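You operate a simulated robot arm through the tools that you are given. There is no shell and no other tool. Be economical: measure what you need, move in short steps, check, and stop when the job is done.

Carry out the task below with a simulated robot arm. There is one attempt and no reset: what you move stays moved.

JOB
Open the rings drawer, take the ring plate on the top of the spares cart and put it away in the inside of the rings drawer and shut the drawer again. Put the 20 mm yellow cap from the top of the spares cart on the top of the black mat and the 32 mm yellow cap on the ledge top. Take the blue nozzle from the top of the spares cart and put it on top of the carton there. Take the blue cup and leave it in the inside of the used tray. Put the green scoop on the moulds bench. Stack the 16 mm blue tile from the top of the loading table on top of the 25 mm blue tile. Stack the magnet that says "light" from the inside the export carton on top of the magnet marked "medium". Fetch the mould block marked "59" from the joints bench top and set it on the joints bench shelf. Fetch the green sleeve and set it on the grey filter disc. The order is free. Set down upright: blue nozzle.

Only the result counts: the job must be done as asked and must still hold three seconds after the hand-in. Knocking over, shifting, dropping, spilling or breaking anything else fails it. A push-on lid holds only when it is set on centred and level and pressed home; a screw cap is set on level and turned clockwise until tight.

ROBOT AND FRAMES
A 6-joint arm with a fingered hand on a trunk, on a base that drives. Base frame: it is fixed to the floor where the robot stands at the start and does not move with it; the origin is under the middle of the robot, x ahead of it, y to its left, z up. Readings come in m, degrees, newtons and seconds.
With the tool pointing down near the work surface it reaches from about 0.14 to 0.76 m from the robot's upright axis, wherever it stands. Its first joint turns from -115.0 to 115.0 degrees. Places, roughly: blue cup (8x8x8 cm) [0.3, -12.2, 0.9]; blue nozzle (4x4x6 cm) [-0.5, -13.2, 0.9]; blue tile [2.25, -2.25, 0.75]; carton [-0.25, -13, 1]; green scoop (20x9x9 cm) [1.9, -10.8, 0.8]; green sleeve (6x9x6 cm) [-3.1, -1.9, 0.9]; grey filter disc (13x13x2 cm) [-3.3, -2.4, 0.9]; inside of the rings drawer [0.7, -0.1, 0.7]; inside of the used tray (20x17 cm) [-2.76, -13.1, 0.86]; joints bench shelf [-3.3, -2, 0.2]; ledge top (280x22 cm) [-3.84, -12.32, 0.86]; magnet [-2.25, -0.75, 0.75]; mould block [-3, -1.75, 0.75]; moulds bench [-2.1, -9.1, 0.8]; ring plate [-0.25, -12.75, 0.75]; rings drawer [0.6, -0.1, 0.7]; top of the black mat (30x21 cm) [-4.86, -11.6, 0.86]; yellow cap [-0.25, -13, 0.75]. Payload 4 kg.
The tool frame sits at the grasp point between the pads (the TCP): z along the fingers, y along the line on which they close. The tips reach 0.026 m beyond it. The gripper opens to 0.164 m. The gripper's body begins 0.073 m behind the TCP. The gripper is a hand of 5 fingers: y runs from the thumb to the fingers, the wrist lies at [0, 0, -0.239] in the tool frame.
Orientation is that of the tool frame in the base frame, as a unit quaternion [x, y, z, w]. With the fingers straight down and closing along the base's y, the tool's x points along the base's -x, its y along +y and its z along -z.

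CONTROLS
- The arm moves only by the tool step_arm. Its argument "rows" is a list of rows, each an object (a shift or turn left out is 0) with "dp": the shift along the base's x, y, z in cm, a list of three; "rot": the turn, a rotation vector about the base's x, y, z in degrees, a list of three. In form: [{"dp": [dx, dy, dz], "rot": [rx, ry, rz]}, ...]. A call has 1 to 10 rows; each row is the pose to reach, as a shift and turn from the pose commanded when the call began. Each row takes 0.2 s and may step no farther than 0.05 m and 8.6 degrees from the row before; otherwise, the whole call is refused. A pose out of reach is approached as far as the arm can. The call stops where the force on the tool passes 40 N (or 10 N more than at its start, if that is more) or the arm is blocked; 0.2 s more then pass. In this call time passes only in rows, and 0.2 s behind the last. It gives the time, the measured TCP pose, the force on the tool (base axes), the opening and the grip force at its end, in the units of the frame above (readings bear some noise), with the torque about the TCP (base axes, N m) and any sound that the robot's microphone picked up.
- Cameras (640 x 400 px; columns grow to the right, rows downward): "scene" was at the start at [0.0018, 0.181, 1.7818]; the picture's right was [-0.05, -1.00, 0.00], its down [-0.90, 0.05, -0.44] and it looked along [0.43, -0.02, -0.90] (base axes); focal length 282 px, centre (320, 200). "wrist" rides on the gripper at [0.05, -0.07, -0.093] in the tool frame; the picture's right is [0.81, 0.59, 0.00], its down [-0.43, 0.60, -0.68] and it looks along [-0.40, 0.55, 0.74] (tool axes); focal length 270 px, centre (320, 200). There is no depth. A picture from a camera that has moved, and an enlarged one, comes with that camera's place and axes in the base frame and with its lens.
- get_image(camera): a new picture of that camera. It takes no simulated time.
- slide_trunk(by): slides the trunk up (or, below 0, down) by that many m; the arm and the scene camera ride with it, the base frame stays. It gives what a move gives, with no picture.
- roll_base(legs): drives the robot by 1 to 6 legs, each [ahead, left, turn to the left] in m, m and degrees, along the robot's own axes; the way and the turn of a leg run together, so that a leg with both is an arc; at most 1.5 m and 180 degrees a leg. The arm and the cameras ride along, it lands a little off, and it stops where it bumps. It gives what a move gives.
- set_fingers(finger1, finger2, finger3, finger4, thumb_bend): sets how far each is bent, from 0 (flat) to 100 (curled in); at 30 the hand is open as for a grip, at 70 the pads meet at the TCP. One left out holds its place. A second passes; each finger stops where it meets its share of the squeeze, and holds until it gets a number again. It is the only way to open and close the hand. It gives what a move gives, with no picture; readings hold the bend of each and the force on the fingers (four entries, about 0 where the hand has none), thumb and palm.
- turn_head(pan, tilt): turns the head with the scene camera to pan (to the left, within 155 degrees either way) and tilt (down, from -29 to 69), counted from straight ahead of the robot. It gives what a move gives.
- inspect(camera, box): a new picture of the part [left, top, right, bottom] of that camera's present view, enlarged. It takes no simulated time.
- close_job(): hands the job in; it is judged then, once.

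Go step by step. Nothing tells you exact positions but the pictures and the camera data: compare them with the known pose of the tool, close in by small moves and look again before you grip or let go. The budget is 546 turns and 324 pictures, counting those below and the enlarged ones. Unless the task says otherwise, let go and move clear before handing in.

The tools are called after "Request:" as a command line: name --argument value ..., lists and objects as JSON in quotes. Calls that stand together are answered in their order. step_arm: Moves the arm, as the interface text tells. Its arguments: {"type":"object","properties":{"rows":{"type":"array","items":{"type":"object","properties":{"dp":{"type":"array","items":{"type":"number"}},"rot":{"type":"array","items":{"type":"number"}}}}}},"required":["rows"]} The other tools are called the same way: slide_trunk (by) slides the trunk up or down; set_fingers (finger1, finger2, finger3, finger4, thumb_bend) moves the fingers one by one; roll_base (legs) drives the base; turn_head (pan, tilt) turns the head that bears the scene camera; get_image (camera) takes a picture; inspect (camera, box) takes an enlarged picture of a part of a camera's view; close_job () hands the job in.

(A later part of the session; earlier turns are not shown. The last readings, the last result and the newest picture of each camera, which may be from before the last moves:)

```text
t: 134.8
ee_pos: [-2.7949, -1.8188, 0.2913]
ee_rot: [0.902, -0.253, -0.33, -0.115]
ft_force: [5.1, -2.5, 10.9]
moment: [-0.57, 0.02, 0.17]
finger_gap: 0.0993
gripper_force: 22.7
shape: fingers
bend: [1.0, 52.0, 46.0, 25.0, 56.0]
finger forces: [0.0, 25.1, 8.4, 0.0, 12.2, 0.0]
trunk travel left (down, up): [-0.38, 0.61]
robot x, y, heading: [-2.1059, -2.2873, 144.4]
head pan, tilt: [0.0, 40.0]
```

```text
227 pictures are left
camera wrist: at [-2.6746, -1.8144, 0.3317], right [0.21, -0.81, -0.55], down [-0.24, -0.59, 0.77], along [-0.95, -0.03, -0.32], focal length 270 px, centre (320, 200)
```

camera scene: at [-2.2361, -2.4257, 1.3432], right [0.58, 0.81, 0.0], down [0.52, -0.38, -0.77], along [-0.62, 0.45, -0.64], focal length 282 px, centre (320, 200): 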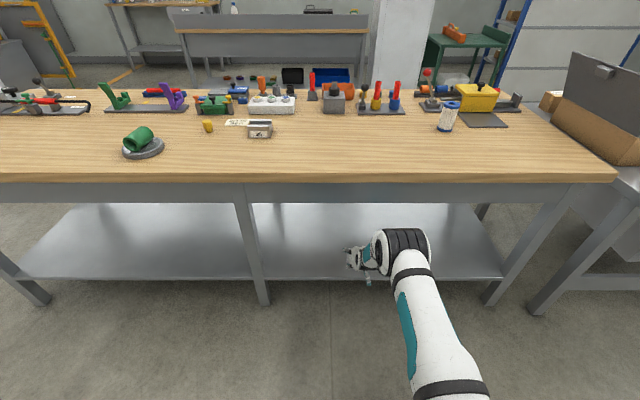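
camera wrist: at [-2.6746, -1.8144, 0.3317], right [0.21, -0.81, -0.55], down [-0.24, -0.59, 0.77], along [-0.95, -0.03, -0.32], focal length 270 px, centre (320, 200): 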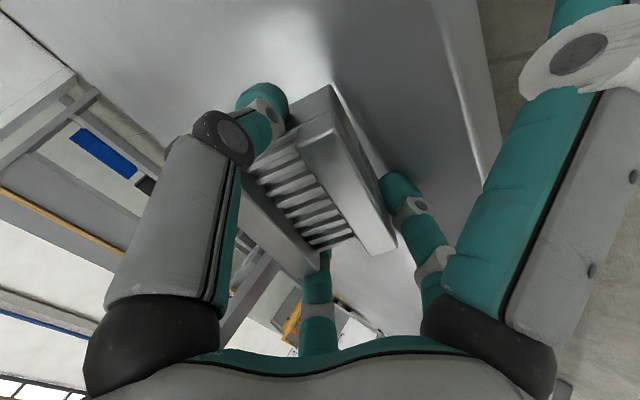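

Request:
step_arm --rows '[{"dp": [-0.5, 0.3, 0.4], "rot": [-3, -4.1, 0]}, {"dp": [-1, 0.7, 0.3], "rot": [-6, -8.2, 0]}, {"dp": [-1.4, 1, 0.1], "rot": [-9, -12.3, 0]}, {"dp": [-1.9, 1.3, 0], "rot": [-12, -16.4, 0]}]'

Request:
get_image --camera "wrist"

Request:
get_image --camera "scene"

```text
t: 135.8
ee_pos: [-2.7879, -1.8209, 0.3008]
ee_rot: [0.947, -0.268, -0.167, -0.054]
ft_force: [-0.3, -0.4, -5.3]
moment: [-0.02, -0.08, 0.0]
finger_gap: 0.0995
gripper_force: 10.7
shape: fingers
bend: [1.0, 52.0, 46.0, 25.0, 57.0]
finger forces: [0.1, 2.4, 8.8, 0.1, 10.6, 0.0]
out of reach, approached as far as the arm can: row 3, 4
trunk travel left (down, up): [-0.38, 0.61]
robot x, y, heading: [-2.1075, -2.2886, 144.5]
head pan, tilt: [0.0, 40.0]
```

```text
226 pictures are left
camera wrist: at [-2.6846, -1.8055, 0.3713], right [0.34, -0.9, -0.29], down [-0.47, -0.42, 0.78], along [-0.82, -0.13, -0.56], focal length 270 px, centre (320, 200)
```

wrist: 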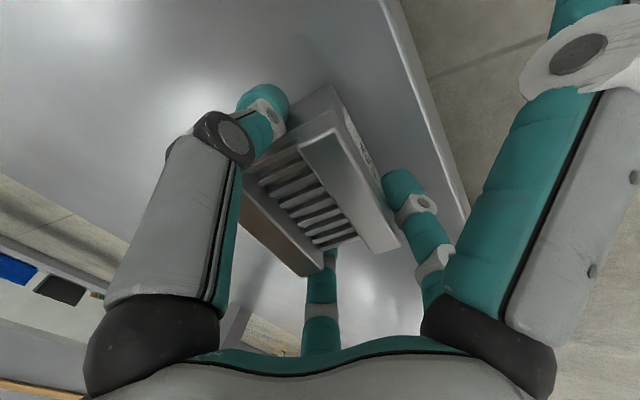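

```text
225 pictures are left
camera scene: at [-2.2361, -2.4258, 1.3431], right [0.58, 0.81, 0.0], down [0.52, -0.38, -0.77], along [-0.62, 0.45, -0.64], focal length 282 px, centre (320, 200)
```

scene: 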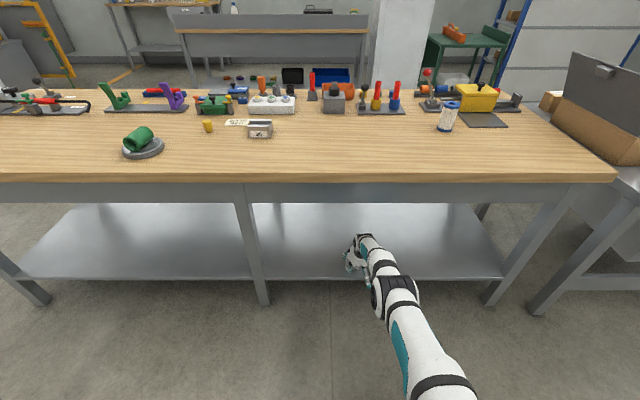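

The arm settled into a low, stretched posture, so I can straighten the tool to near vertical: base a bit forward, then rotate back.

Request:
step_arm --rows '[{"dp": [0, 0, 1]}]'

Request:
roll_base --legs '[[0.05, 0, 0]]'

Request:
step_arm --rows '[{"dp": [0, 0, 0], "rot": [-3, -4.1, 0]}, {"dp": [0, 0, 0], "rot": [-6, -8.2, 0]}, {"dp": [0, 0, 0], "rot": [-9, -12.3, 0]}, {"dp": [0, 0, 0], "rot": [-11, -15.2, 0]}]'

Request:
get_image --camera "wrist"

Request:
get_image --camera "scene"

```text
t: 136.2
ee_pos: [-2.7879, -1.8211, 0.3106]
ee_rot: [0.947, -0.268, -0.166, -0.056]
ft_force: [0.6, -0.5, -4.9]
moment: [0.0, -0.1, -0.01]
finger_gap: 0.0995
gripper_force: 11.4
shape: fingers
bend: [1.0, 52.0, 46.0, 25.0, 57.0]
finger forces: [0.0, 2.4, 8.8, 0.0, 10.6, 0.0]
trunk travel left (down, up): [-0.38, 0.61]
robot x, y, heading: [-2.1082, -2.2882, 144.2]
head pan, tilt: [0.0, 40.0]
```

```text
t: 137.1
ee_pos: [-2.8295, -1.7913, 0.3121]
ee_rot: [0.947, -0.268, -0.167, -0.055]
ft_force: [0.4, 0.1, -4.8]
moment: [0.0, -0.07, -0.02]
finger_gap: 0.0997
gripper_force: 10.9
shape: fingers
bend: [1.0, 52.0, 46.0, 25.0, 57.0]
finger forces: [0.1, 2.4, 8.9, 0.1, 10.6, 0.0]
trunk travel left (down, up): [-0.38, 0.61]
robot x, y, heading: [-2.1454, -2.2585, 144.1]
head pan, tilt: [0.0, 40.0]
```

```text
t: 138.1
ee_pos: [-2.7908, -1.8188, 0.3301]
ee_rot: [0.962, -0.273, -0.028, -0.004]
ft_force: [0.6, 0.3, -4.4]
moment: [-0.04, -0.08, -0.04]
finger_gap: 0.0996
gripper_force: 11.2
shape: fingers
bend: [1.0, 53.0, 46.0, 25.0, 57.0]
finger forces: [0.0, 2.1, 9.3, 0.0, 10.5, 0.0]
out of reach, approached as far as the arm can: row 1, 2, 3, 4
trunk travel left (down, up): [-0.38, 0.61]
robot x, y, heading: [-2.1517, -2.2599, 144.1]
head pan, tilt: [0.0, 40.0]
```

```text
224 pictures are left
camera wrist: at [-2.706, -1.7883, 0.4193], right [0.38, -0.92, -0.04], down [-0.64, -0.3, 0.7], along [-0.66, -0.24, -0.71], focal length 270 px, centre (320, 200)
```

wrist: 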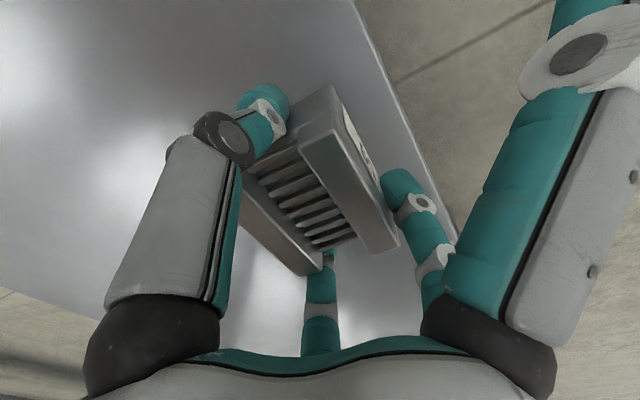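

```text
223 pictures are left
camera scene: at [-2.2765, -2.3967, 1.3433], right [0.58, 0.81, 0.0], down [0.52, -0.38, -0.77], along [-0.62, 0.45, -0.64], focal length 282 px, centre (320, 200)
```

scene: 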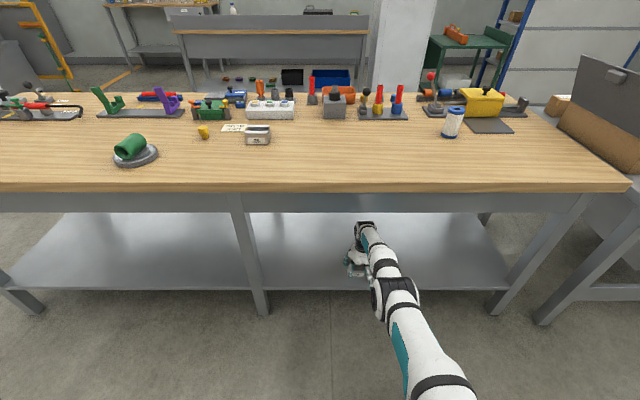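

Request:
roll_base --legs '[[0.06, 0, 0]]'

Request:
step_arm --rows '[{"dp": [0, 0, -1.5]}, {"dp": [0, 0, -3]}, {"dp": [0, 0, -4]}, {"dp": [0, 0, -4.8]}, {"dp": [0, 0, -5.6]}]'

Request:
get_image --camera "wrist"

```text
t: 139.1
ee_pos: [-2.8378, -1.7837, 0.3307]
ee_rot: [0.961, -0.273, -0.028, -0.004]
ft_force: [0.3, 0.0, -4.9]
moment: [-0.02, -0.07, 0.03]
finger_gap: 0.0996
gripper_force: 10.1
shape: fingers
bend: [1.0, 53.0, 46.0, 25.0, 57.0]
finger forces: [0.0, 2.2, 9.3, 0.0, 10.7, 0.0]
trunk travel left (down, up): [-0.38, 0.61]
robot x, y, heading: [-2.1927, -2.2259, 144.2]
head pan, tilt: [0.0, 40.0]
```

```text
t: 140.3
ee_pos: [-2.8218, -1.7953, 0.2832]
ee_rot: [0.961, -0.274, -0.028, -0.004]
ft_force: [-0.6, -0.5, -1.1]
moment: [0.07, -0.2, 0.01]
finger_gap: 0.0994
gripper_force: 12.0
shape: fingers
bend: [1.0, 53.0, 46.0, 25.0, 57.0]
finger forces: [0.1, 2.5, 10.3, 0.1, 11.2, 0.0]
out of reach, approached as far as the arm can: row 1, 2, 3, 4, 5
trunk travel left (down, up): [-0.38, 0.61]
robot x, y, heading: [-2.1984, -2.2243, 144.3]
head pan, tilt: [0.0, 40.0]
```

```text
222 pictures are left
camera wrist: at [-2.7369, -1.7648, 0.3735], right [0.38, -0.93, -0.04], down [-0.64, -0.3, 0.71], along [-0.67, -0.24, -0.71], focal length 270 px, centre (320, 200)
```

wrist: 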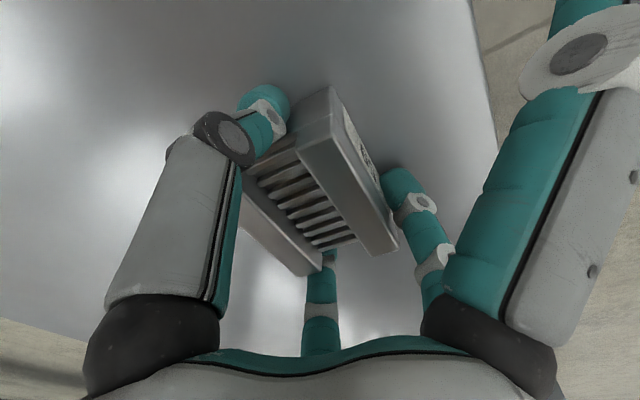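

Block touches the shelf (weight coming off). I release it.

Request:
set_fingers --finger2 40 --finger3 38 --thumb_bend 42

Request:
step_arm --rows '[{"dp": [0, 0, 2]}, {"dp": [0, 0, 5]}, {"dp": [0, 0, 8]}]'

Request:
get_image --camera "wrist"

```text
t: 141.3
ee_pos: [-2.8209, -1.7955, 0.2833]
ee_rot: [0.961, -0.274, -0.028, -0.004]
ft_force: [0.3, -0.1, 0.0]
moment: [-0.01, 0.01, 0.0]
finger_gap: 0.1026
gripper_force: 0.0
shape: fingers
bend: [1.0, 40.0, 38.0, 25.0, 42.0]
finger forces: [0.1, 0.0, 0.0, 0.1, 0.1, 0.1]
trunk travel left (down, up): [-0.38, 0.61]
robot x, y, heading: [-2.1907, -2.2233, 144.3]
head pan, tilt: [0.0, 40.0]
```

```text
t: 142.1
ee_pos: [-2.8225, -1.7965, 0.3634]
ee_rot: [0.961, -0.274, -0.028, -0.004]
ft_force: [-0.4, 0.4, -1.2]
moment: [-0.01, -0.03, 0.02]
finger_gap: 0.1027
gripper_force: 0.1
shape: fingers
bend: [1.0, 40.0, 38.0, 25.0, 42.0]
finger forces: [0.0, 0.0, 0.0, 0.0, 0.0, 0.0]
trunk travel left (down, up): [-0.38, 0.61]
robot x, y, heading: [-2.1948, -2.2255, 144.3]
head pan, tilt: [0.0, 40.0]
```

```text
221 pictures are left
camera wrist: at [-2.7366, -1.7663, 0.4529], right [0.38, -0.93, -0.04], down [-0.65, -0.29, 0.7], along [-0.66, -0.24, -0.71], focal length 270 px, centre (320, 200)
```

wrist: 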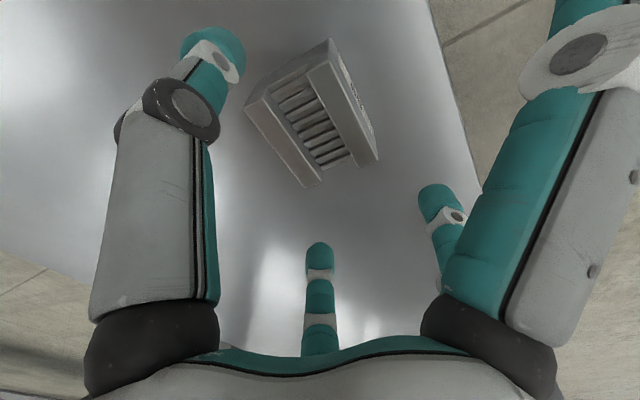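

Block 59 rests on the shelf. I back out and raise the trunk, then look along the aisle.

Request:
roll_base --legs '[[-0.35, 0, 0]]'

Request:
slide_trunk --by 0.4

Request:
slide_trunk --by 0.2

Request:
turn_head --pan 90 --tilt 15

Request:
get_image --camera "scene"

Request:
turn_head --pan 150 --tilt 25

Request:
get_image --camera "scene"

```text
t: 144.3
ee_pos: [-2.5406, -1.9977, 0.3632]
ee_rot: [0.961, -0.274, -0.029, -0.004]
ft_force: [0.6, -0.3, -0.1]
moment: [0.0, -0.01, -0.01]
finger_gap: 0.1028
gripper_force: 0.2
shape: fingers
bend: [1.0, 40.0, 38.0, 25.0, 42.0]
finger forces: [0.0, 0.0, 0.0, 0.0, 0.1, 0.1]
trunk travel left (down, up): [-0.38, 0.61]
robot x, y, heading: [-1.915, -2.4293, 144.2]
head pan, tilt: [0.0, 40.0]
```

```text
t: 148.2
ee_pos: [-2.5409, -1.9975, 0.7647]
ee_rot: [0.961, -0.275, -0.029, -0.005]
ft_force: [-0.1, 0.1, 0.1]
moment: [0.02, -0.03, 0.0]
finger_gap: 0.1027
gripper_force: 0.0
shape: fingers
bend: [1.0, 40.0, 38.0, 25.0, 42.0]
finger forces: [0.0, 0.1, 0.0, 0.1, 0.0, 0.0]
trunk travel left (down, up): [-0.78, 0.21]
robot x, y, heading: [-1.9132, -2.4286, 144.0]
head pan, tilt: [0.0, 40.0]
```

```text
t: 150.3
ee_pos: [-2.54, -1.9974, 0.9638]
ee_rot: [0.961, -0.275, -0.028, -0.004]
ft_force: [-0.3, 0.3, -0.4]
moment: [0.01, -0.01, 0.01]
finger_gap: 0.1029
gripper_force: 0.0
shape: fingers
bend: [1.0, 40.0, 38.0, 25.0, 42.0]
finger forces: [0.1, 0.0, 0.0, 0.0, 0.0, 0.0]
trunk travel left (down, up): [-0.98, 0.01]
robot x, y, heading: [-1.9136, -2.4288, 144.4]
head pan, tilt: [0.0, 40.0]
```

```text
t: 152.0
ee_pos: [-2.5397, -1.9982, 0.9635]
ee_rot: [0.961, -0.274, -0.028, -0.005]
ft_force: [-0.3, 0.2, 0.4]
moment: [-0.02, -0.01, 0.02]
finger_gap: 0.1028
gripper_force: 0.1
shape: fingers
bend: [1.0, 40.0, 38.0, 25.0, 42.0]
finger forces: [0.0, 0.0, 0.1, 0.1, 0.1, 0.0]
trunk travel left (down, up): [-0.98, 0.01]
robot x, y, heading: [-1.9117, -2.4273, 144.0]
head pan, tilt: [90.0, 15.0]
```

```text
220 pictures are left
camera scene: at [-2.0304, -2.69, 1.9828], right [-0.81, 0.59, 0.0], down [0.15, 0.21, -0.97], along [-0.57, -0.78, -0.26], focal length 282 px, centre (320, 200)
```

scene: 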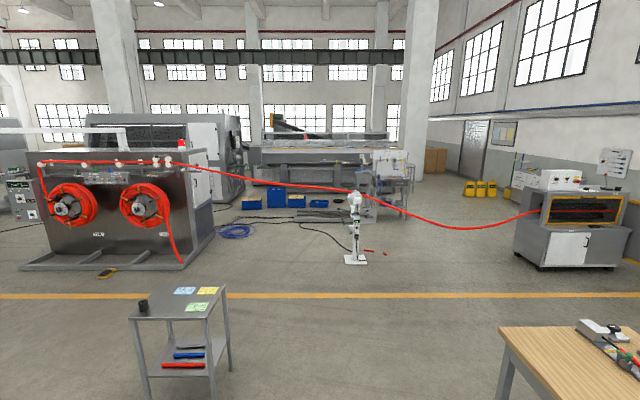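

```text
t: 153.3
ee_pos: [-2.5392, -1.9969, 0.9641]
ee_rot: [0.961, -0.275, -0.029, -0.005]
ft_force: [-0.7, 0.7, 0.2]
moment: [-0.02, 0.01, 0.01]
finger_gap: 0.1029
gripper_force: 0.1
shape: fingers
bend: [1.0, 40.0, 38.0, 25.0, 42.0]
finger forces: [0.0, 0.1, 0.0, 0.0, 0.0, 0.1]
trunk travel left (down, up): [-0.98, 0.01]
robot x, y, heading: [-1.9154, -2.4277, 144.1]
head pan, tilt: [150.0, 25.0]
```

```text
219 pictures are left
camera scene: at [-1.938, -2.6985, 1.9666], right [-0.91, -0.41, 0.0], down [-0.17, 0.39, -0.91], along [0.37, -0.83, -0.42], focal length 282 px, centre (320, 200)
```

scene: 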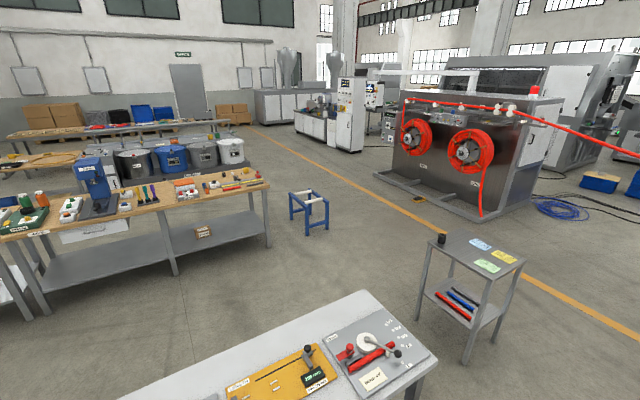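

I map: bench 1 ends at u≈4.2, a small cart behind it; I'll go around the cart to the loading-table aisle (tiles at about (2.25,-2.25)). First I tuck the arm in.

Request:
step_arm --rows '[{"dp": [3.7, -2.6, 2]}, {"dp": [7.4, -5.2, 4]}, {"dp": [11.1, -7.8, 6]}, {"dp": [14.8, -10.4, 8]}, {"dp": [18.5, -13, 10]}, {"dp": [22, -15.6, 12]}]'

Request:
set_fingers --finger1 30 --finger2 30 --finger3 30 --finger4 30 --thumb_bend 30

Request:
roll_base --legs '[[0, 0, 90], [1.45, 0, 0], [1.45, 0, 0], [0, 0, 90], [1.45, 0, 0], [0.55, 0, 0]]'

Request:
turn_head --pan 60 --tilt 20

Request:
get_image --camera "scene"

```text
t: 154.7
ee_pos: [-2.3173, -2.1521, 1.0844]
ee_rot: [0.961, -0.275, -0.029, -0.005]
ft_force: [0.2, 0.3, 0.1]
moment: [0.0, 0.04, 0.02]
finger_gap: 0.1029
gripper_force: 0.0
shape: fingers
bend: [1.0, 40.0, 38.0, 25.0, 42.0]
finger forces: [0.1, 0.1, 0.0, 0.1, 0.1, 0.0]
trunk travel left (down, up): [-0.98, 0.01]
robot x, y, heading: [-1.9137, -2.4285, 144.0]
head pan, tilt: [150.0, 25.0]
```

```text
t: 155.7
ee_pos: [-2.3183, -2.1519, 1.0831]
ee_rot: [0.961, -0.274, -0.028, -0.004]
ft_force: [0.7, 0.7, -0.3]
moment: [-0.02, 0.01, -0.02]
finger_gap: 0.0911
gripper_force: 0.1
shape: fingers
bend: [30.0, 30.0, 30.0, 30.0, 30.0]
finger forces: [0.0, 0.0, 0.0, 0.1, 0.1, 0.1]
trunk travel left (down, up): [-0.98, 0.01]
robot x, y, heading: [-1.9153, -2.4263, 143.9]
head pan, tilt: [150.0, 25.0]
```

```text
t: 186.7
ee_pos: [-1.5926, -6.1778, 1.0833]
ee_rot: [0.277, 0.96, -0.004, 0.028]
ft_force: [0.0, -0.2, -0.9]
moment: [-0.01, 0.05, -0.02]
finger_gap: 0.0908
gripper_force: 0.0
shape: fingers
bend: [30.0, 30.0, 30.0, 30.0, 30.0]
finger forces: [0.0, 0.1, 0.0, 0.0, 0.1, 0.1]
trunk travel left (down, up): [-0.98, 0.01]
robot x, y, heading: [-1.997, -5.8984, -36.2]
head pan, tilt: [150.0, 25.0]
```

```text
t: 188.4
ee_pos: [-1.5946, -6.1774, 1.0839]
ee_rot: [0.275, 0.961, -0.004, 0.029]
ft_force: [0.0, -1.0, -0.1]
moment: [0.0, -0.02, 0.01]
finger_gap: 0.0908
gripper_force: 0.0
shape: fingers
bend: [30.0, 30.0, 30.0, 30.0, 30.0]
finger forces: [0.0, 0.1, 0.0, 0.0, 0.0, 0.0]
trunk travel left (down, up): [-0.98, 0.01]
robot x, y, heading: [-1.9974, -5.9022, -36.2]
head pan, tilt: [60.0, 20.0]
```

```text
218 pictures are left
camera scene: at [-1.8496, -5.6782, 1.9747], right [0.41, -0.91, 0.0], down [-0.31, -0.14, -0.94], along [0.86, 0.38, -0.34], focal length 282 px, centre (320, 200)
```

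scene: 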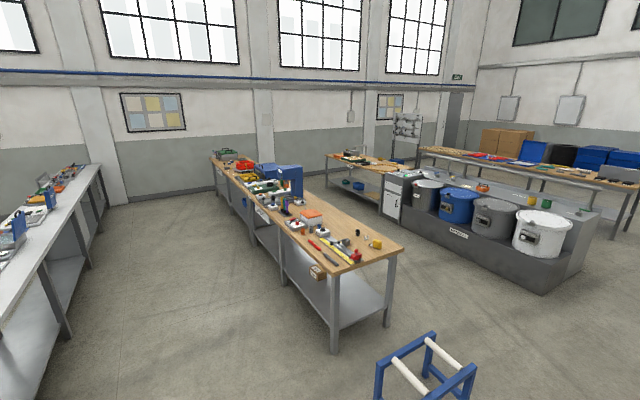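

Request:
roll_base --legs '[[0, 1.45, 0.6], [0, 1.45, 0], [0, 1.45, 0], [0, 0.95, 0]]'

Request:
turn_head --pan 0 --tilt 40

Request:
get_image --camera "scene"

```text
t: 213.8
ee_pos: [1.6336, -1.9918, 1.0835]
ee_rot: [0.29, 0.957, -0.005, 0.029]
ft_force: [-0.3, 0.7, -0.7]
moment: [-0.02, -0.02, 0.03]
finger_gap: 0.0912
gripper_force: 0.1
shape: fingers
bend: [30.0, 30.0, 30.0, 30.0, 30.0]
finger forces: [0.0, 0.0, 0.0, 0.0, 0.1, 0.0]
trunk travel left (down, up): [-0.98, 0.01]
robot x, y, heading: [1.2383, -1.7041, -37.6]
head pan, tilt: [60.0, 20.0]
```

```text
t: 215.1
ee_pos: [1.6325, -1.9921, 1.0848]
ee_rot: [0.291, 0.956, -0.005, 0.029]
ft_force: [-0.6, -0.6, -1.1]
moment: [0.03, -0.02, -0.02]
finger_gap: 0.0908
gripper_force: 0.1
shape: fingers
bend: [30.0, 30.0, 30.0, 30.0, 30.0]
finger forces: [0.1, 0.0, 0.1, 0.1, 0.0, 0.0]
trunk travel left (down, up): [-0.98, 0.01]
robot x, y, heading: [1.2385, -1.7067, -37.8]
head pan, tilt: [0.0, 40.0]
```

```text
217 pictures are left
camera scene: at [1.3722, -1.5733, 1.9433], right [-0.61, -0.79, 0.0], down [-0.51, 0.39, -0.77], along [0.61, -0.47, -0.64], focal length 282 px, centre (320, 200)
```

scene: 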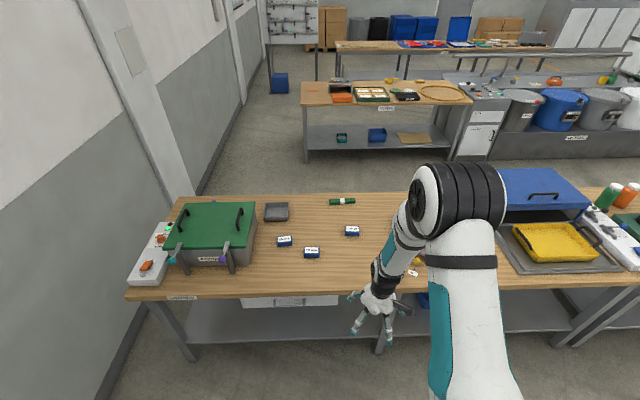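

Request:
inspect --camera "scene" --box '[240, 200, 400, 300]'

```text
4.00 times, centred on (320, 250) of scene
camera zoom: at [1.3722, -1.5733, 1.9433], right [-0.61, -0.79, 0.0], down [-0.51, 0.39, -0.77], along [0.61, -0.47, -0.64], focal length 1130 px, centre (320, 0)
```

zoom: 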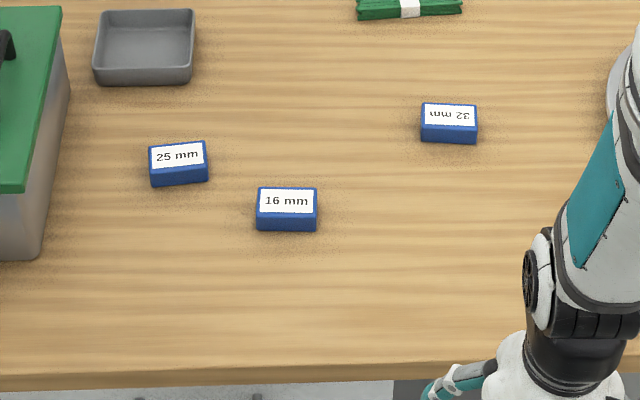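

Tiles: 16 mm near (2.11,-2.09), 25 mm near (2.25,-2.02). I drive closer.

Request:
roll_base --legs '[[0.3, 0.22, 1.8]]'

Request:
turn_head --pan 0 --tilt 55

Request:
get_image --camera "scene"

Request:
get_image --camera "wrist"

```text
t: 217.4
ee_pos: [2.0153, -1.9942, 1.0836]
ee_rot: [0.28, 0.96, -0.005, 0.029]
ft_force: [0.9, -0.8, 0.3]
moment: [-0.04, 0.01, 0.03]
finger_gap: 0.0908
gripper_force: 0.1
shape: fingers
bend: [30.0, 30.0, 30.0, 30.0, 30.0]
finger forces: [0.0, 0.0, 0.1, 0.0, 0.0, 0.0]
trunk travel left (down, up): [-0.98, 0.01]
robot x, y, heading: [1.6155, -1.712, -36.5]
head pan, tilt: [0.0, 40.0]
```

```text
t: 218.2
ee_pos: [2.0156, -1.9923, 1.0839]
ee_rot: [0.279, 0.96, -0.004, 0.029]
ft_force: [-0.6, -0.6, 0.9]
moment: [0.01, 0.04, -0.02]
finger_gap: 0.0909
gripper_force: 0.0
shape: fingers
bend: [30.0, 30.0, 30.0, 30.0, 30.0]
finger forces: [0.0, 0.0, 0.0, 0.0, 0.0, 0.1]
trunk travel left (down, up): [-0.98, 0.01]
robot x, y, heading: [1.6107, -1.7144, -36.5]
head pan, tilt: [0.0, 55.0]
```

```text
215 pictures are left
camera scene: at [1.7345, -1.573, 1.9226], right [-0.59, -0.8, 0.0], down [-0.66, 0.49, -0.57], along [0.46, -0.34, -0.82], focal length 282 px, centre (320, 200)
```

scene: 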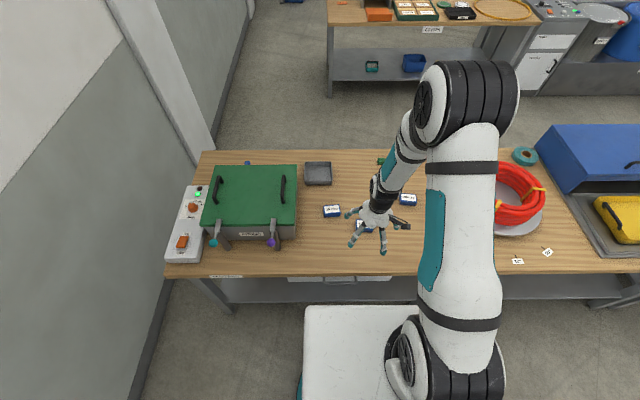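

```text
214 pictures are left
camera wrist: at [1.9306, -2.0228, 1.1732], right [-0.37, 0.93, -0.04], down [0.65, 0.29, 0.71], along [0.67, 0.23, -0.71], focal length 270 px, centre (320, 200)
```

wrist: 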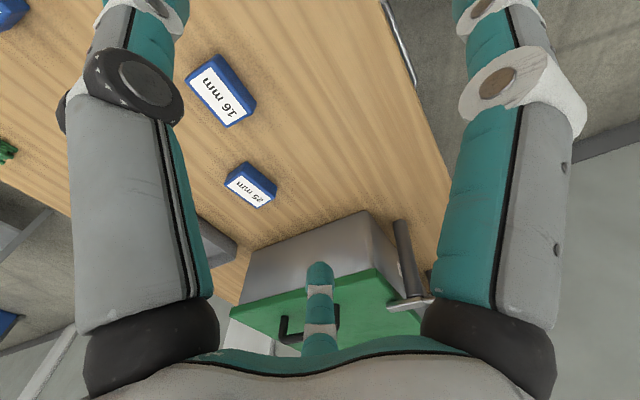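

Request:
set_fingers --finger1 25 --finger2 36 --finger3 36 --finger4 25 --thumb_bend 36

Request:
step_arm --rows '[{"dp": [3.3, -3.4, 0], "rot": [1.4, 3, 0]}, {"dp": [6.6, -6.8, 0], "rot": [1.4, 3, 0]}, {"dp": [10.4, -10.6, 0], "rot": [1.4, 3, 0]}, {"dp": [10.4, -10.6, -5], "rot": [1.4, 3, 0]}, {"dp": [10.4, -10.6, -10], "rot": [1.4, 3, 0]}, {"dp": [10.4, -10.6, -13], "rot": [1.4, 3, 0]}]'

Request:
get_image --camera "wrist"

Request:
inspect --camera "scene" --box '[290, 170, 430, 260]'

```text
t: 219.2
ee_pos: [2.0152, -1.9936, 1.0847]
ee_rot: [0.279, 0.96, -0.005, 0.029]
ft_force: [-1.3, -0.1, -0.1]
moment: [-0.02, 0.0, -0.04]
finger_gap: 0.0887
gripper_force: 0.0
shape: fingers
bend: [25.0, 36.0, 36.0, 25.0, 36.0]
finger forces: [0.0, 0.1, 0.0, 0.0, 0.0, 0.0]
trunk travel left (down, up): [-0.98, 0.01]
robot x, y, heading: [1.6161, -1.7144, -36.4]
head pan, tilt: [0.0, 55.0]
```

```text
refused: row 3 steps farther than a row can; nothing moved
```

```text
213 pictures are left
camera wrist: at [1.9308, -2.0228, 1.1731], right [-0.37, 0.93, -0.04], down [0.65, 0.29, 0.71], along [0.67, 0.23, -0.71], focal length 270 px, centre (320, 200)
```

wrist: 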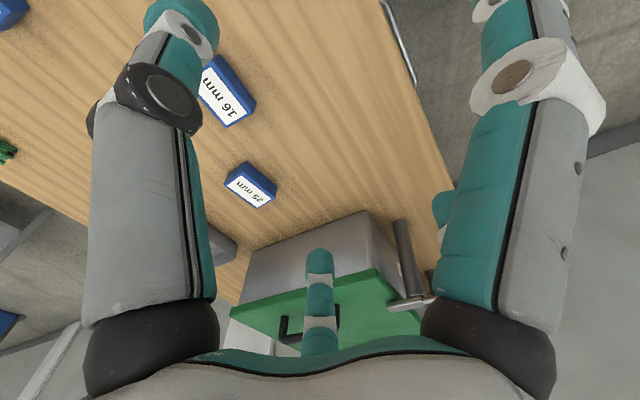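

```text
4.44 times, centred on (360, 215) of scene
camera zoom: at [1.7348, -1.573, 1.9226], right [-0.59, -0.8, 0.0], down [-0.66, 0.49, -0.57], along [0.46, -0.34, -0.82], focal length 1255 px, centre (142, 133)
```

zoom: 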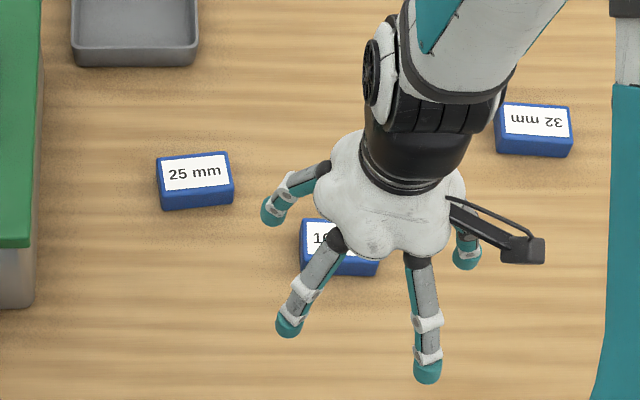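

Request:
step_arm --rows '[{"dp": [3.4, -3.4, 0], "rot": [1.4, 3, 0]}, {"dp": [6.8, -6.8, 0], "rot": [1.4, 3, 0]}, {"dp": [10.2, -10.2, 0], "rot": [1.4, 3, 0]}, {"dp": [10.4, -10.6, -4.8], "rot": [1.4, 3, 0]}, {"dp": [10.4, -10.6, -9.5], "rot": [1.4, 3, 0]}, {"dp": [10.4, -10.6, -13], "rot": [1.4, 3, 0]}]'

Request:
get_image --camera "wrist"

Request:
inspect --camera "scene" --box '[290, 170, 430, 260]'

```text
t: 220.6
ee_pos: [2.1201, -2.0984, 0.9522]
ee_rot: [0.279, 0.96, 0.0, 0.001]
ft_force: [-0.3, -0.2, 0.0]
moment: [-0.02, 0.04, 0.03]
finger_gap: 0.0889
gripper_force: 0.1
shape: fingers
bend: [25.0, 36.0, 36.0, 25.0, 36.0]
finger forces: [0.0, 0.1, 0.0, 0.0, 0.0, 0.0]
trunk travel left (down, up): [-0.98, 0.01]
robot x, y, heading: [1.6106, -1.7121, -36.4]
head pan, tilt: [0.0, 55.0]
```

```text
211 pictures are left
camera wrist: at [2.0408, -2.1302, 1.0451], right [-0.37, 0.93, 0.0], down [0.68, 0.27, 0.68], along [0.63, 0.25, -0.74], focal length 270 px, centre (320, 200)
```

wrist: 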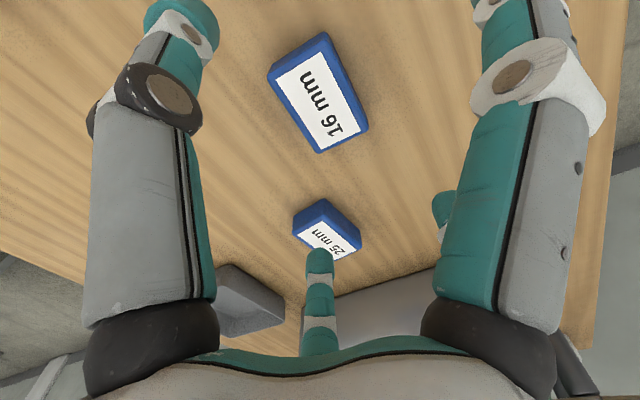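

```text
4.44 times, centred on (360, 215) of scene
camera zoom: at [1.7355, -1.5734, 1.9226], right [-0.59, -0.8, 0.0], down [-0.66, 0.49, -0.57], along [0.46, -0.34, -0.82], focal length 1255 px, centre (142, 133)
```

zoom: 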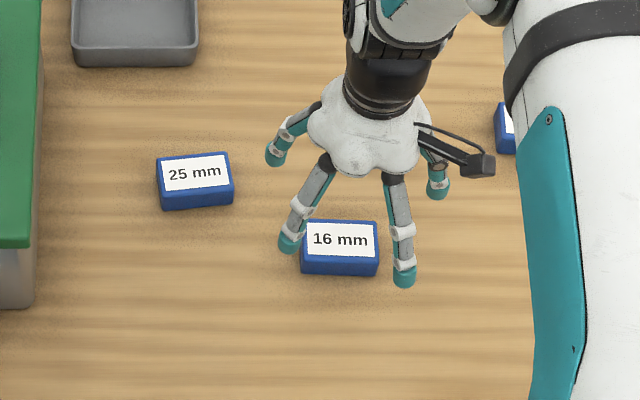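

Request:
step_arm --rows '[{"dp": [0, 0, -4], "rot": [0, 0, -3.5]}, {"dp": [0, 0, -7.5], "rot": [0, 0, -3.5]}, {"dp": [0, 0, -9.5], "rot": [0, 0, -3.5]}, {"dp": [0, 0, -11], "rot": [0, 0, -3.5]}, {"dp": [0, 0, -12], "rot": [0, 0, -3.5]}]'

Request:
get_image --camera "wrist"

Request:
inspect --camera "scene" --box '[290, 170, 430, 260]'

```text
t: 221.7
ee_pos: [2.1216, -2.1036, 0.8492]
ee_rot: [0.309, 0.951, -0.002, 0.005]
ft_force: [-8.3, 1.7, 21.7]
moment: [0.42, -0.77, 0.1]
finger_gap: 0.0889
gripper_force: 11.3
shape: fingers
bend: [25.0, 35.0, 36.0, 25.0, 36.0]
finger forces: [0.1, 2.6, 16.1, 0.0, 4.4, 0.0]
trunk travel left (down, up): [-0.98, 0.01]
robot x, y, heading: [1.6149, -1.7136, -36.4]
head pan, tilt: [0.0, 55.0]
stopped in row 5: the force on the tool passed its limit at 44 N (the readings are from after the stop); the commanded pose is now the measured one
```

```text
209 pictures are left
camera wrist: at [2.0401, -2.1291, 0.9412], right [-0.31, 0.95, -0.01], down [0.7, 0.23, 0.68], along [0.65, 0.21, -0.73], focal length 270 px, centre (320, 200)
```

wrist: 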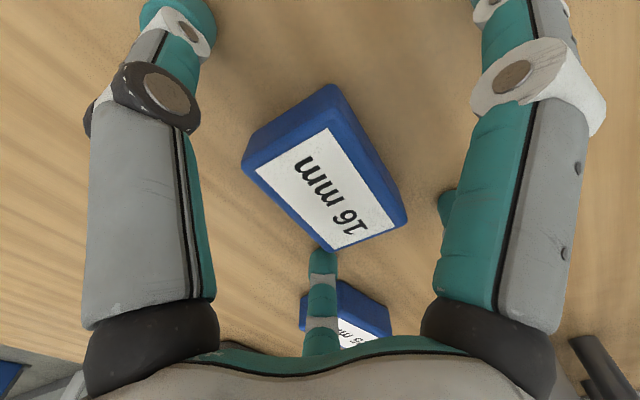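

```text
4.44 times, centred on (360, 215) of scene
camera zoom: at [1.7331, -1.5719, 1.9229], right [-0.59, -0.8, 0.0], down [-0.66, 0.49, -0.57], along [0.46, -0.34, -0.82], focal length 1255 px, centre (142, 133)
```

zoom: 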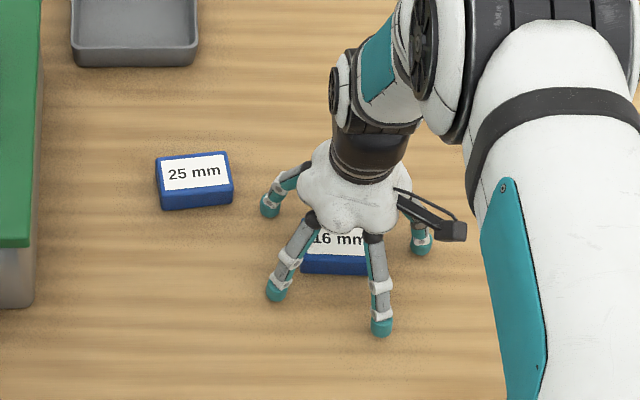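

Request:
step_arm --rows '[{"dp": [0.1, 0.3, 0.2]}]'

Request:
set_fingers --finger2 75 --finger3 75 --thumb_bend 75

Request:
step_arm --rows '[{"dp": [0, 0, 3]}, {"dp": [0, 0, 6]}, {"dp": [0, 0, 9]}]'

Request:
get_image --camera "wrist"

Request:
inspect --camera "scene" --box '[290, 170, 430, 260]'

```text
t: 222.1
ee_pos: [2.1211, -2.0999, 0.8489]
ee_rot: [0.31, 0.951, -0.002, 0.003]
ft_force: [-2.4, -2.6, 10.6]
moment: [0.54, -0.07, 0.14]
finger_gap: 0.0891
gripper_force: 4.8
shape: fingers
bend: [25.0, 35.0, 36.0, 25.0, 36.0]
finger forces: [0.1, 7.4, 1.9, 0.1, 0.8, 0.0]
trunk travel left (down, up): [-0.98, 0.01]
robot x, y, heading: [1.6145, -1.7129, -36.6]
head pan, tilt: [0.0, 55.0]
```

```text
t: 222.6
ee_pos: [2.1257, -2.1045, 0.8522]
ee_rot: [0.31, 0.951, -0.003, 0.007]
ft_force: [-1.4, -3.1, 11.6]
moment: [0.7, 0.06, 0.14]
finger_gap: 0.077
gripper_force: 21.6
shape: fingers
bend: [25.0, 38.0, 62.0, 25.0, 64.0]
finger forces: [0.0, 19.9, 6.8, 0.0, 17.0, 0.0]
trunk travel left (down, up): [-0.98, 0.01]
robot x, y, heading: [1.613, -1.7134, -36.5]
head pan, tilt: [0.0, 55.0]
stopped: the force on the tool passed its limit at 41 N (the readings are from after the stop); the commanded pose is now the measured one
```

```text
t: 223.4
ee_pos: [2.1246, -2.1028, 0.9429]
ee_rot: [0.31, 0.951, -0.003, 0.005]
ft_force: [-0.2, 0.2, -0.9]
moment: [-0.02, -0.01, 0.02]
finger_gap: 0.0772
gripper_force: 16.7
shape: fingers
bend: [25.0, 38.0, 62.0, 25.0, 64.0]
finger forces: [0.1, 11.4, 6.5, 0.1, 15.9, 0.0]
trunk travel left (down, up): [-0.98, 0.01]
robot x, y, heading: [1.6144, -1.7121, -36.5]
head pan, tilt: [0.0, 55.0]
```

```text
207 pictures are left
camera wrist: at [2.042, -2.1288, 1.0345], right [-0.31, 0.95, -0.01], down [0.69, 0.23, 0.68], along [0.65, 0.2, -0.73], focal length 270 px, centre (320, 200)
```

wrist: 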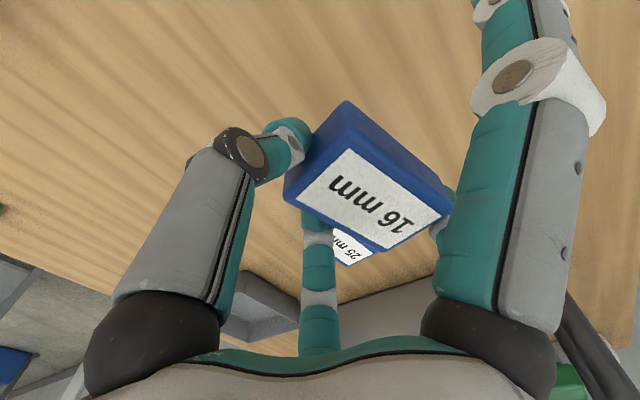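

```text
4.44 times, centred on (360, 215) of scene
camera zoom: at [1.7344, -1.5728, 1.9225], right [-0.59, -0.8, 0.0], down [-0.66, 0.49, -0.57], along [0.46, -0.34, -0.82], focal length 1255 px, centre (142, 133)
```

zoom: 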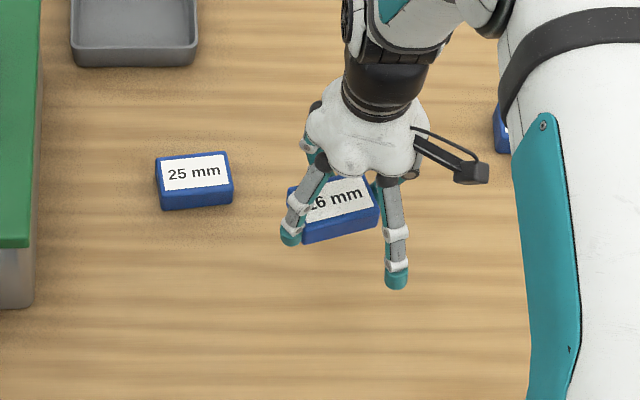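

The tile is held slightly yawed, which happens to match the 25 mm tile's yaw. I bring it over the 25 mm tile.

Request:
step_arm --rows '[{"dp": [4.5, 1.3, 1]}, {"dp": [9, 2.6, 1]}, {"dp": [13, 3.9, 1]}, {"dp": [14.8, 4.4, 0]}]'

Request:
get_image --camera "wrist"

Request:
inspect --camera "scene" --box '[280, 160, 420, 250]'

```text
t: 224.4
ee_pos: [2.2733, -2.0575, 0.9415]
ee_rot: [0.309, 0.951, -0.002, 0.006]
ft_force: [-0.3, 0.4, -0.3]
moment: [0.0, 0.01, 0.0]
finger_gap: 0.0773
gripper_force: 17.1
shape: fingers
bend: [25.0, 38.0, 62.0, 25.0, 64.0]
finger forces: [0.0, 11.5, 6.4, 0.1, 15.6, 0.0]
trunk travel left (down, up): [-0.98, 0.01]
robot x, y, heading: [1.6128, -1.7067, -36.6]
head pan, tilt: [0.0, 55.0]
```

```text
205 pictures are left
camera wrist: at [2.1921, -2.0835, 1.0334], right [-0.31, 0.95, -0.01], down [0.69, 0.23, 0.68], along [0.65, 0.2, -0.73], focal length 270 px, centre (320, 200)
```

wrist: 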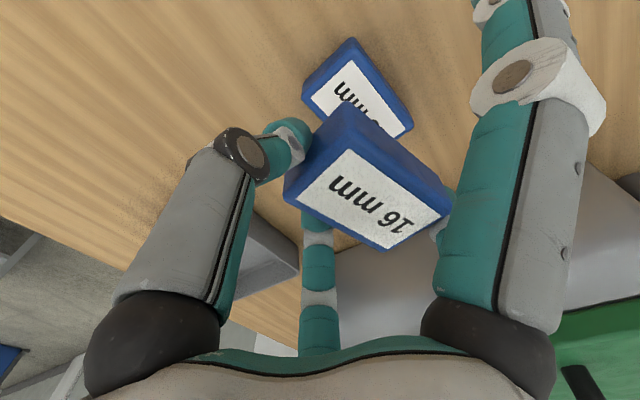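

```text
4.44 times, centred on (350, 205) of scene
camera zoom: at [1.7356, -1.5736, 1.9226], right [-0.59, -0.8, 0.0], down [-0.66, 0.49, -0.57], along [0.46, -0.34, -0.82], focal length 1255 px, centre (187, 178)
```

zoom: 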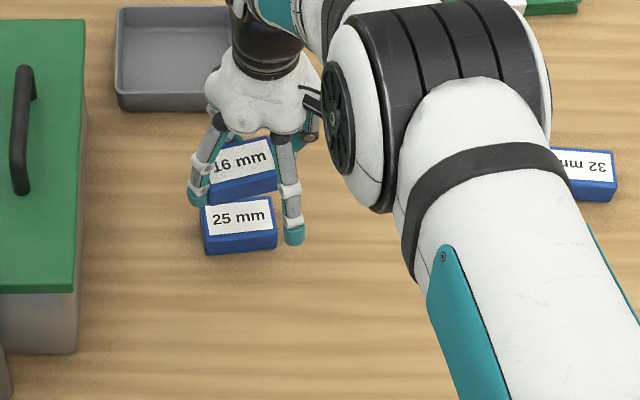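

Request:
step_arm --rows '[{"dp": [-0.8, 0.3, 0], "rot": [0, 0, -8]}, {"dp": [-0.8, 0.3, -3.2], "rot": [0, 0, -8]}]'

Request:
get_image --camera "wrist"

Request:
inspect --camera "scene" --box '[310, 180, 370, 225]'

```text
t: 225.0
ee_pos: [2.2667, -2.0566, 0.9091]
ee_rot: [0.375, 0.927, -0.002, 0.007]
ft_force: [0.3, -0.5, -1.7]
moment: [-0.01, 0.03, 0.0]
finger_gap: 0.077
gripper_force: 16.7
shape: fingers
bend: [25.0, 38.0, 62.0, 25.0, 64.0]
finger forces: [0.2, 11.5, 6.5, 0.0, 15.7, 0.1]
trunk travel left (down, up): [-0.98, 0.01]
robot x, y, heading: [1.612, -1.7184, -36.6]
head pan, tilt: [0.0, 55.0]
```

```text
203 pictures are left
camera wrist: at [2.1816, -2.071, 1.0021], right [-0.17, 0.99, -0.01], down [0.72, 0.13, 0.68], along [0.67, 0.11, -0.73], focal length 270 px, centre (320, 200)
```

wrist: 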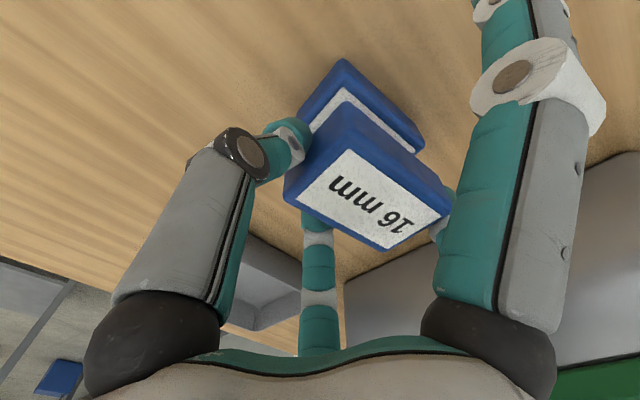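

```text
8.89 times, centred on (340, 202) of scene
camera zoom: at [1.7364, -1.574, 1.9226], right [-0.59, -0.8, 0.0], down [-0.66, 0.49, -0.57], along [0.46, -0.34, -0.82], focal length 2510 px, centre (142, 178)
```

zoom: 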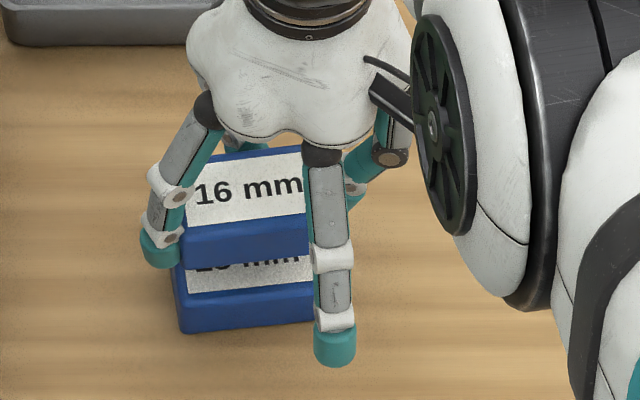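

Aligned within a few mm; lowering to contact.

Request:
step_arm --rows '[{"dp": [-0.2, 0.1, -1]}, {"dp": [-0.2, 0.1, -1.8]}, {"dp": [-0.2, 0.1, -2.3]}, {"dp": [-0.2, 0.1, -2.8]}, {"dp": [-0.2, 0.1, -3.2]}]'

Request:
inspect --camera "scene" --box '[310, 180, 370, 225]'

```text
t: 226.2
ee_pos: [2.2644, -2.0546, 0.8791]
ee_rot: [0.375, 0.927, -0.003, 0.007]
ft_force: [-0.8, -1.8, 9.3]
moment: [0.41, -0.06, -0.01]
finger_gap: 0.0771
gripper_force: 16.3
shape: fingers
bend: [25.0, 38.0, 62.0, 25.0, 64.0]
finger forces: [0.0, 10.3, 6.4, 0.0, 15.9, 0.0]
trunk travel left (down, up): [-0.98, 0.01]
robot x, y, heading: [1.6149, -1.7093, -36.3]
head pan, tilt: [0.0, 55.0]
```

```text
8.89 times, centred on (340, 202) of scene
camera zoom: at [1.734, -1.5731, 1.9228], right [-0.59, -0.8, 0.0], down [-0.66, 0.49, -0.57], along [0.46, -0.34, -0.82], focal length 2510 px, centre (142, 178)
```

zoom: 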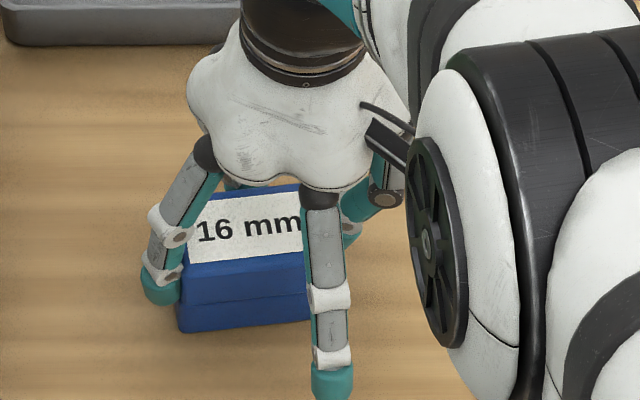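

Request:
set_fingers --finger2 34 --finger3 45 --thumb_bend 45

Request:
step_arm --rows '[{"dp": [0, 0, 2]}, {"dp": [0, 0, 6]}, {"dp": [0, 0, 11]}, {"dp": [0, 0, 16]}, {"dp": [0, 0, 20]}]'

Request:
inspect --camera "scene" --box '[310, 180, 370, 225]'

Request:
inspect --camera "wrist" --box '[220, 0, 460, 160]'

```text
t: 227.2
ee_pos: [2.2635, -2.0547, 0.8778]
ee_rot: [0.376, 0.927, -0.003, 0.005]
ft_force: [0.1, 0.4, 0.5]
moment: [-0.01, -0.02, -0.01]
finger_gap: 0.0816
gripper_force: 0.1
shape: fingers
bend: [25.0, 34.0, 45.0, 25.0, 45.0]
finger forces: [0.0, 0.0, 0.1, 0.1, 0.0, 0.0]
trunk travel left (down, up): [-0.98, 0.01]
robot x, y, heading: [1.6121, -1.7176, -36.2]
head pan, tilt: [0.0, 55.0]
```

```text
t: 228.4
ee_pos: [2.2613, -2.0554, 1.0771]
ee_rot: [0.375, 0.927, -0.003, 0.006]
ft_force: [-0.4, 0.2, -0.3]
moment: [0.01, -0.03, -0.01]
finger_gap: 0.0814
gripper_force: 0.1
shape: fingers
bend: [25.0, 34.0, 45.0, 25.0, 45.0]
finger forces: [0.0, 0.0, 0.1, 0.1, 0.0, 0.0]
trunk travel left (down, up): [-0.98, 0.01]
robot x, y, heading: [1.6139, -1.7137, -36.4]
head pan, tilt: [0.0, 55.0]
```

```text
8.89 times, centred on (340, 202) of scene
camera zoom: at [1.734, -1.5728, 1.9225], right [-0.59, -0.8, 0.0], down [-0.66, 0.49, -0.57], along [0.46, -0.34, -0.82], focal length 2510 px, centre (142, 178)
```

zoom: 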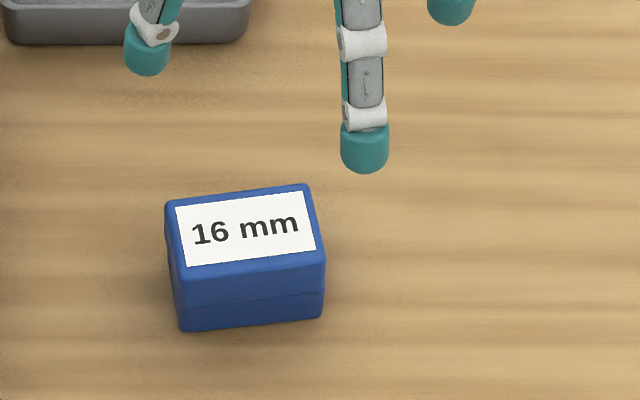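

```text
2.50 times, centred on (340, 80) of wrist
camera zoom: at [2.1761, -2.0696, 1.1688], right [-0.17, 0.98, -0.01], down [0.72, 0.13, 0.68], along [0.67, 0.11, -0.73], focal length 676 px, centre (270, 500)
```

zoom: 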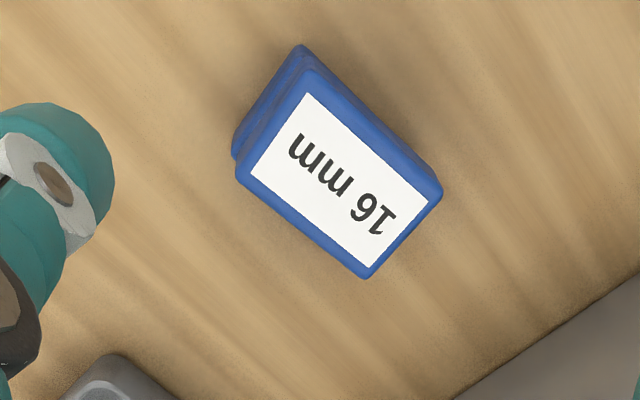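

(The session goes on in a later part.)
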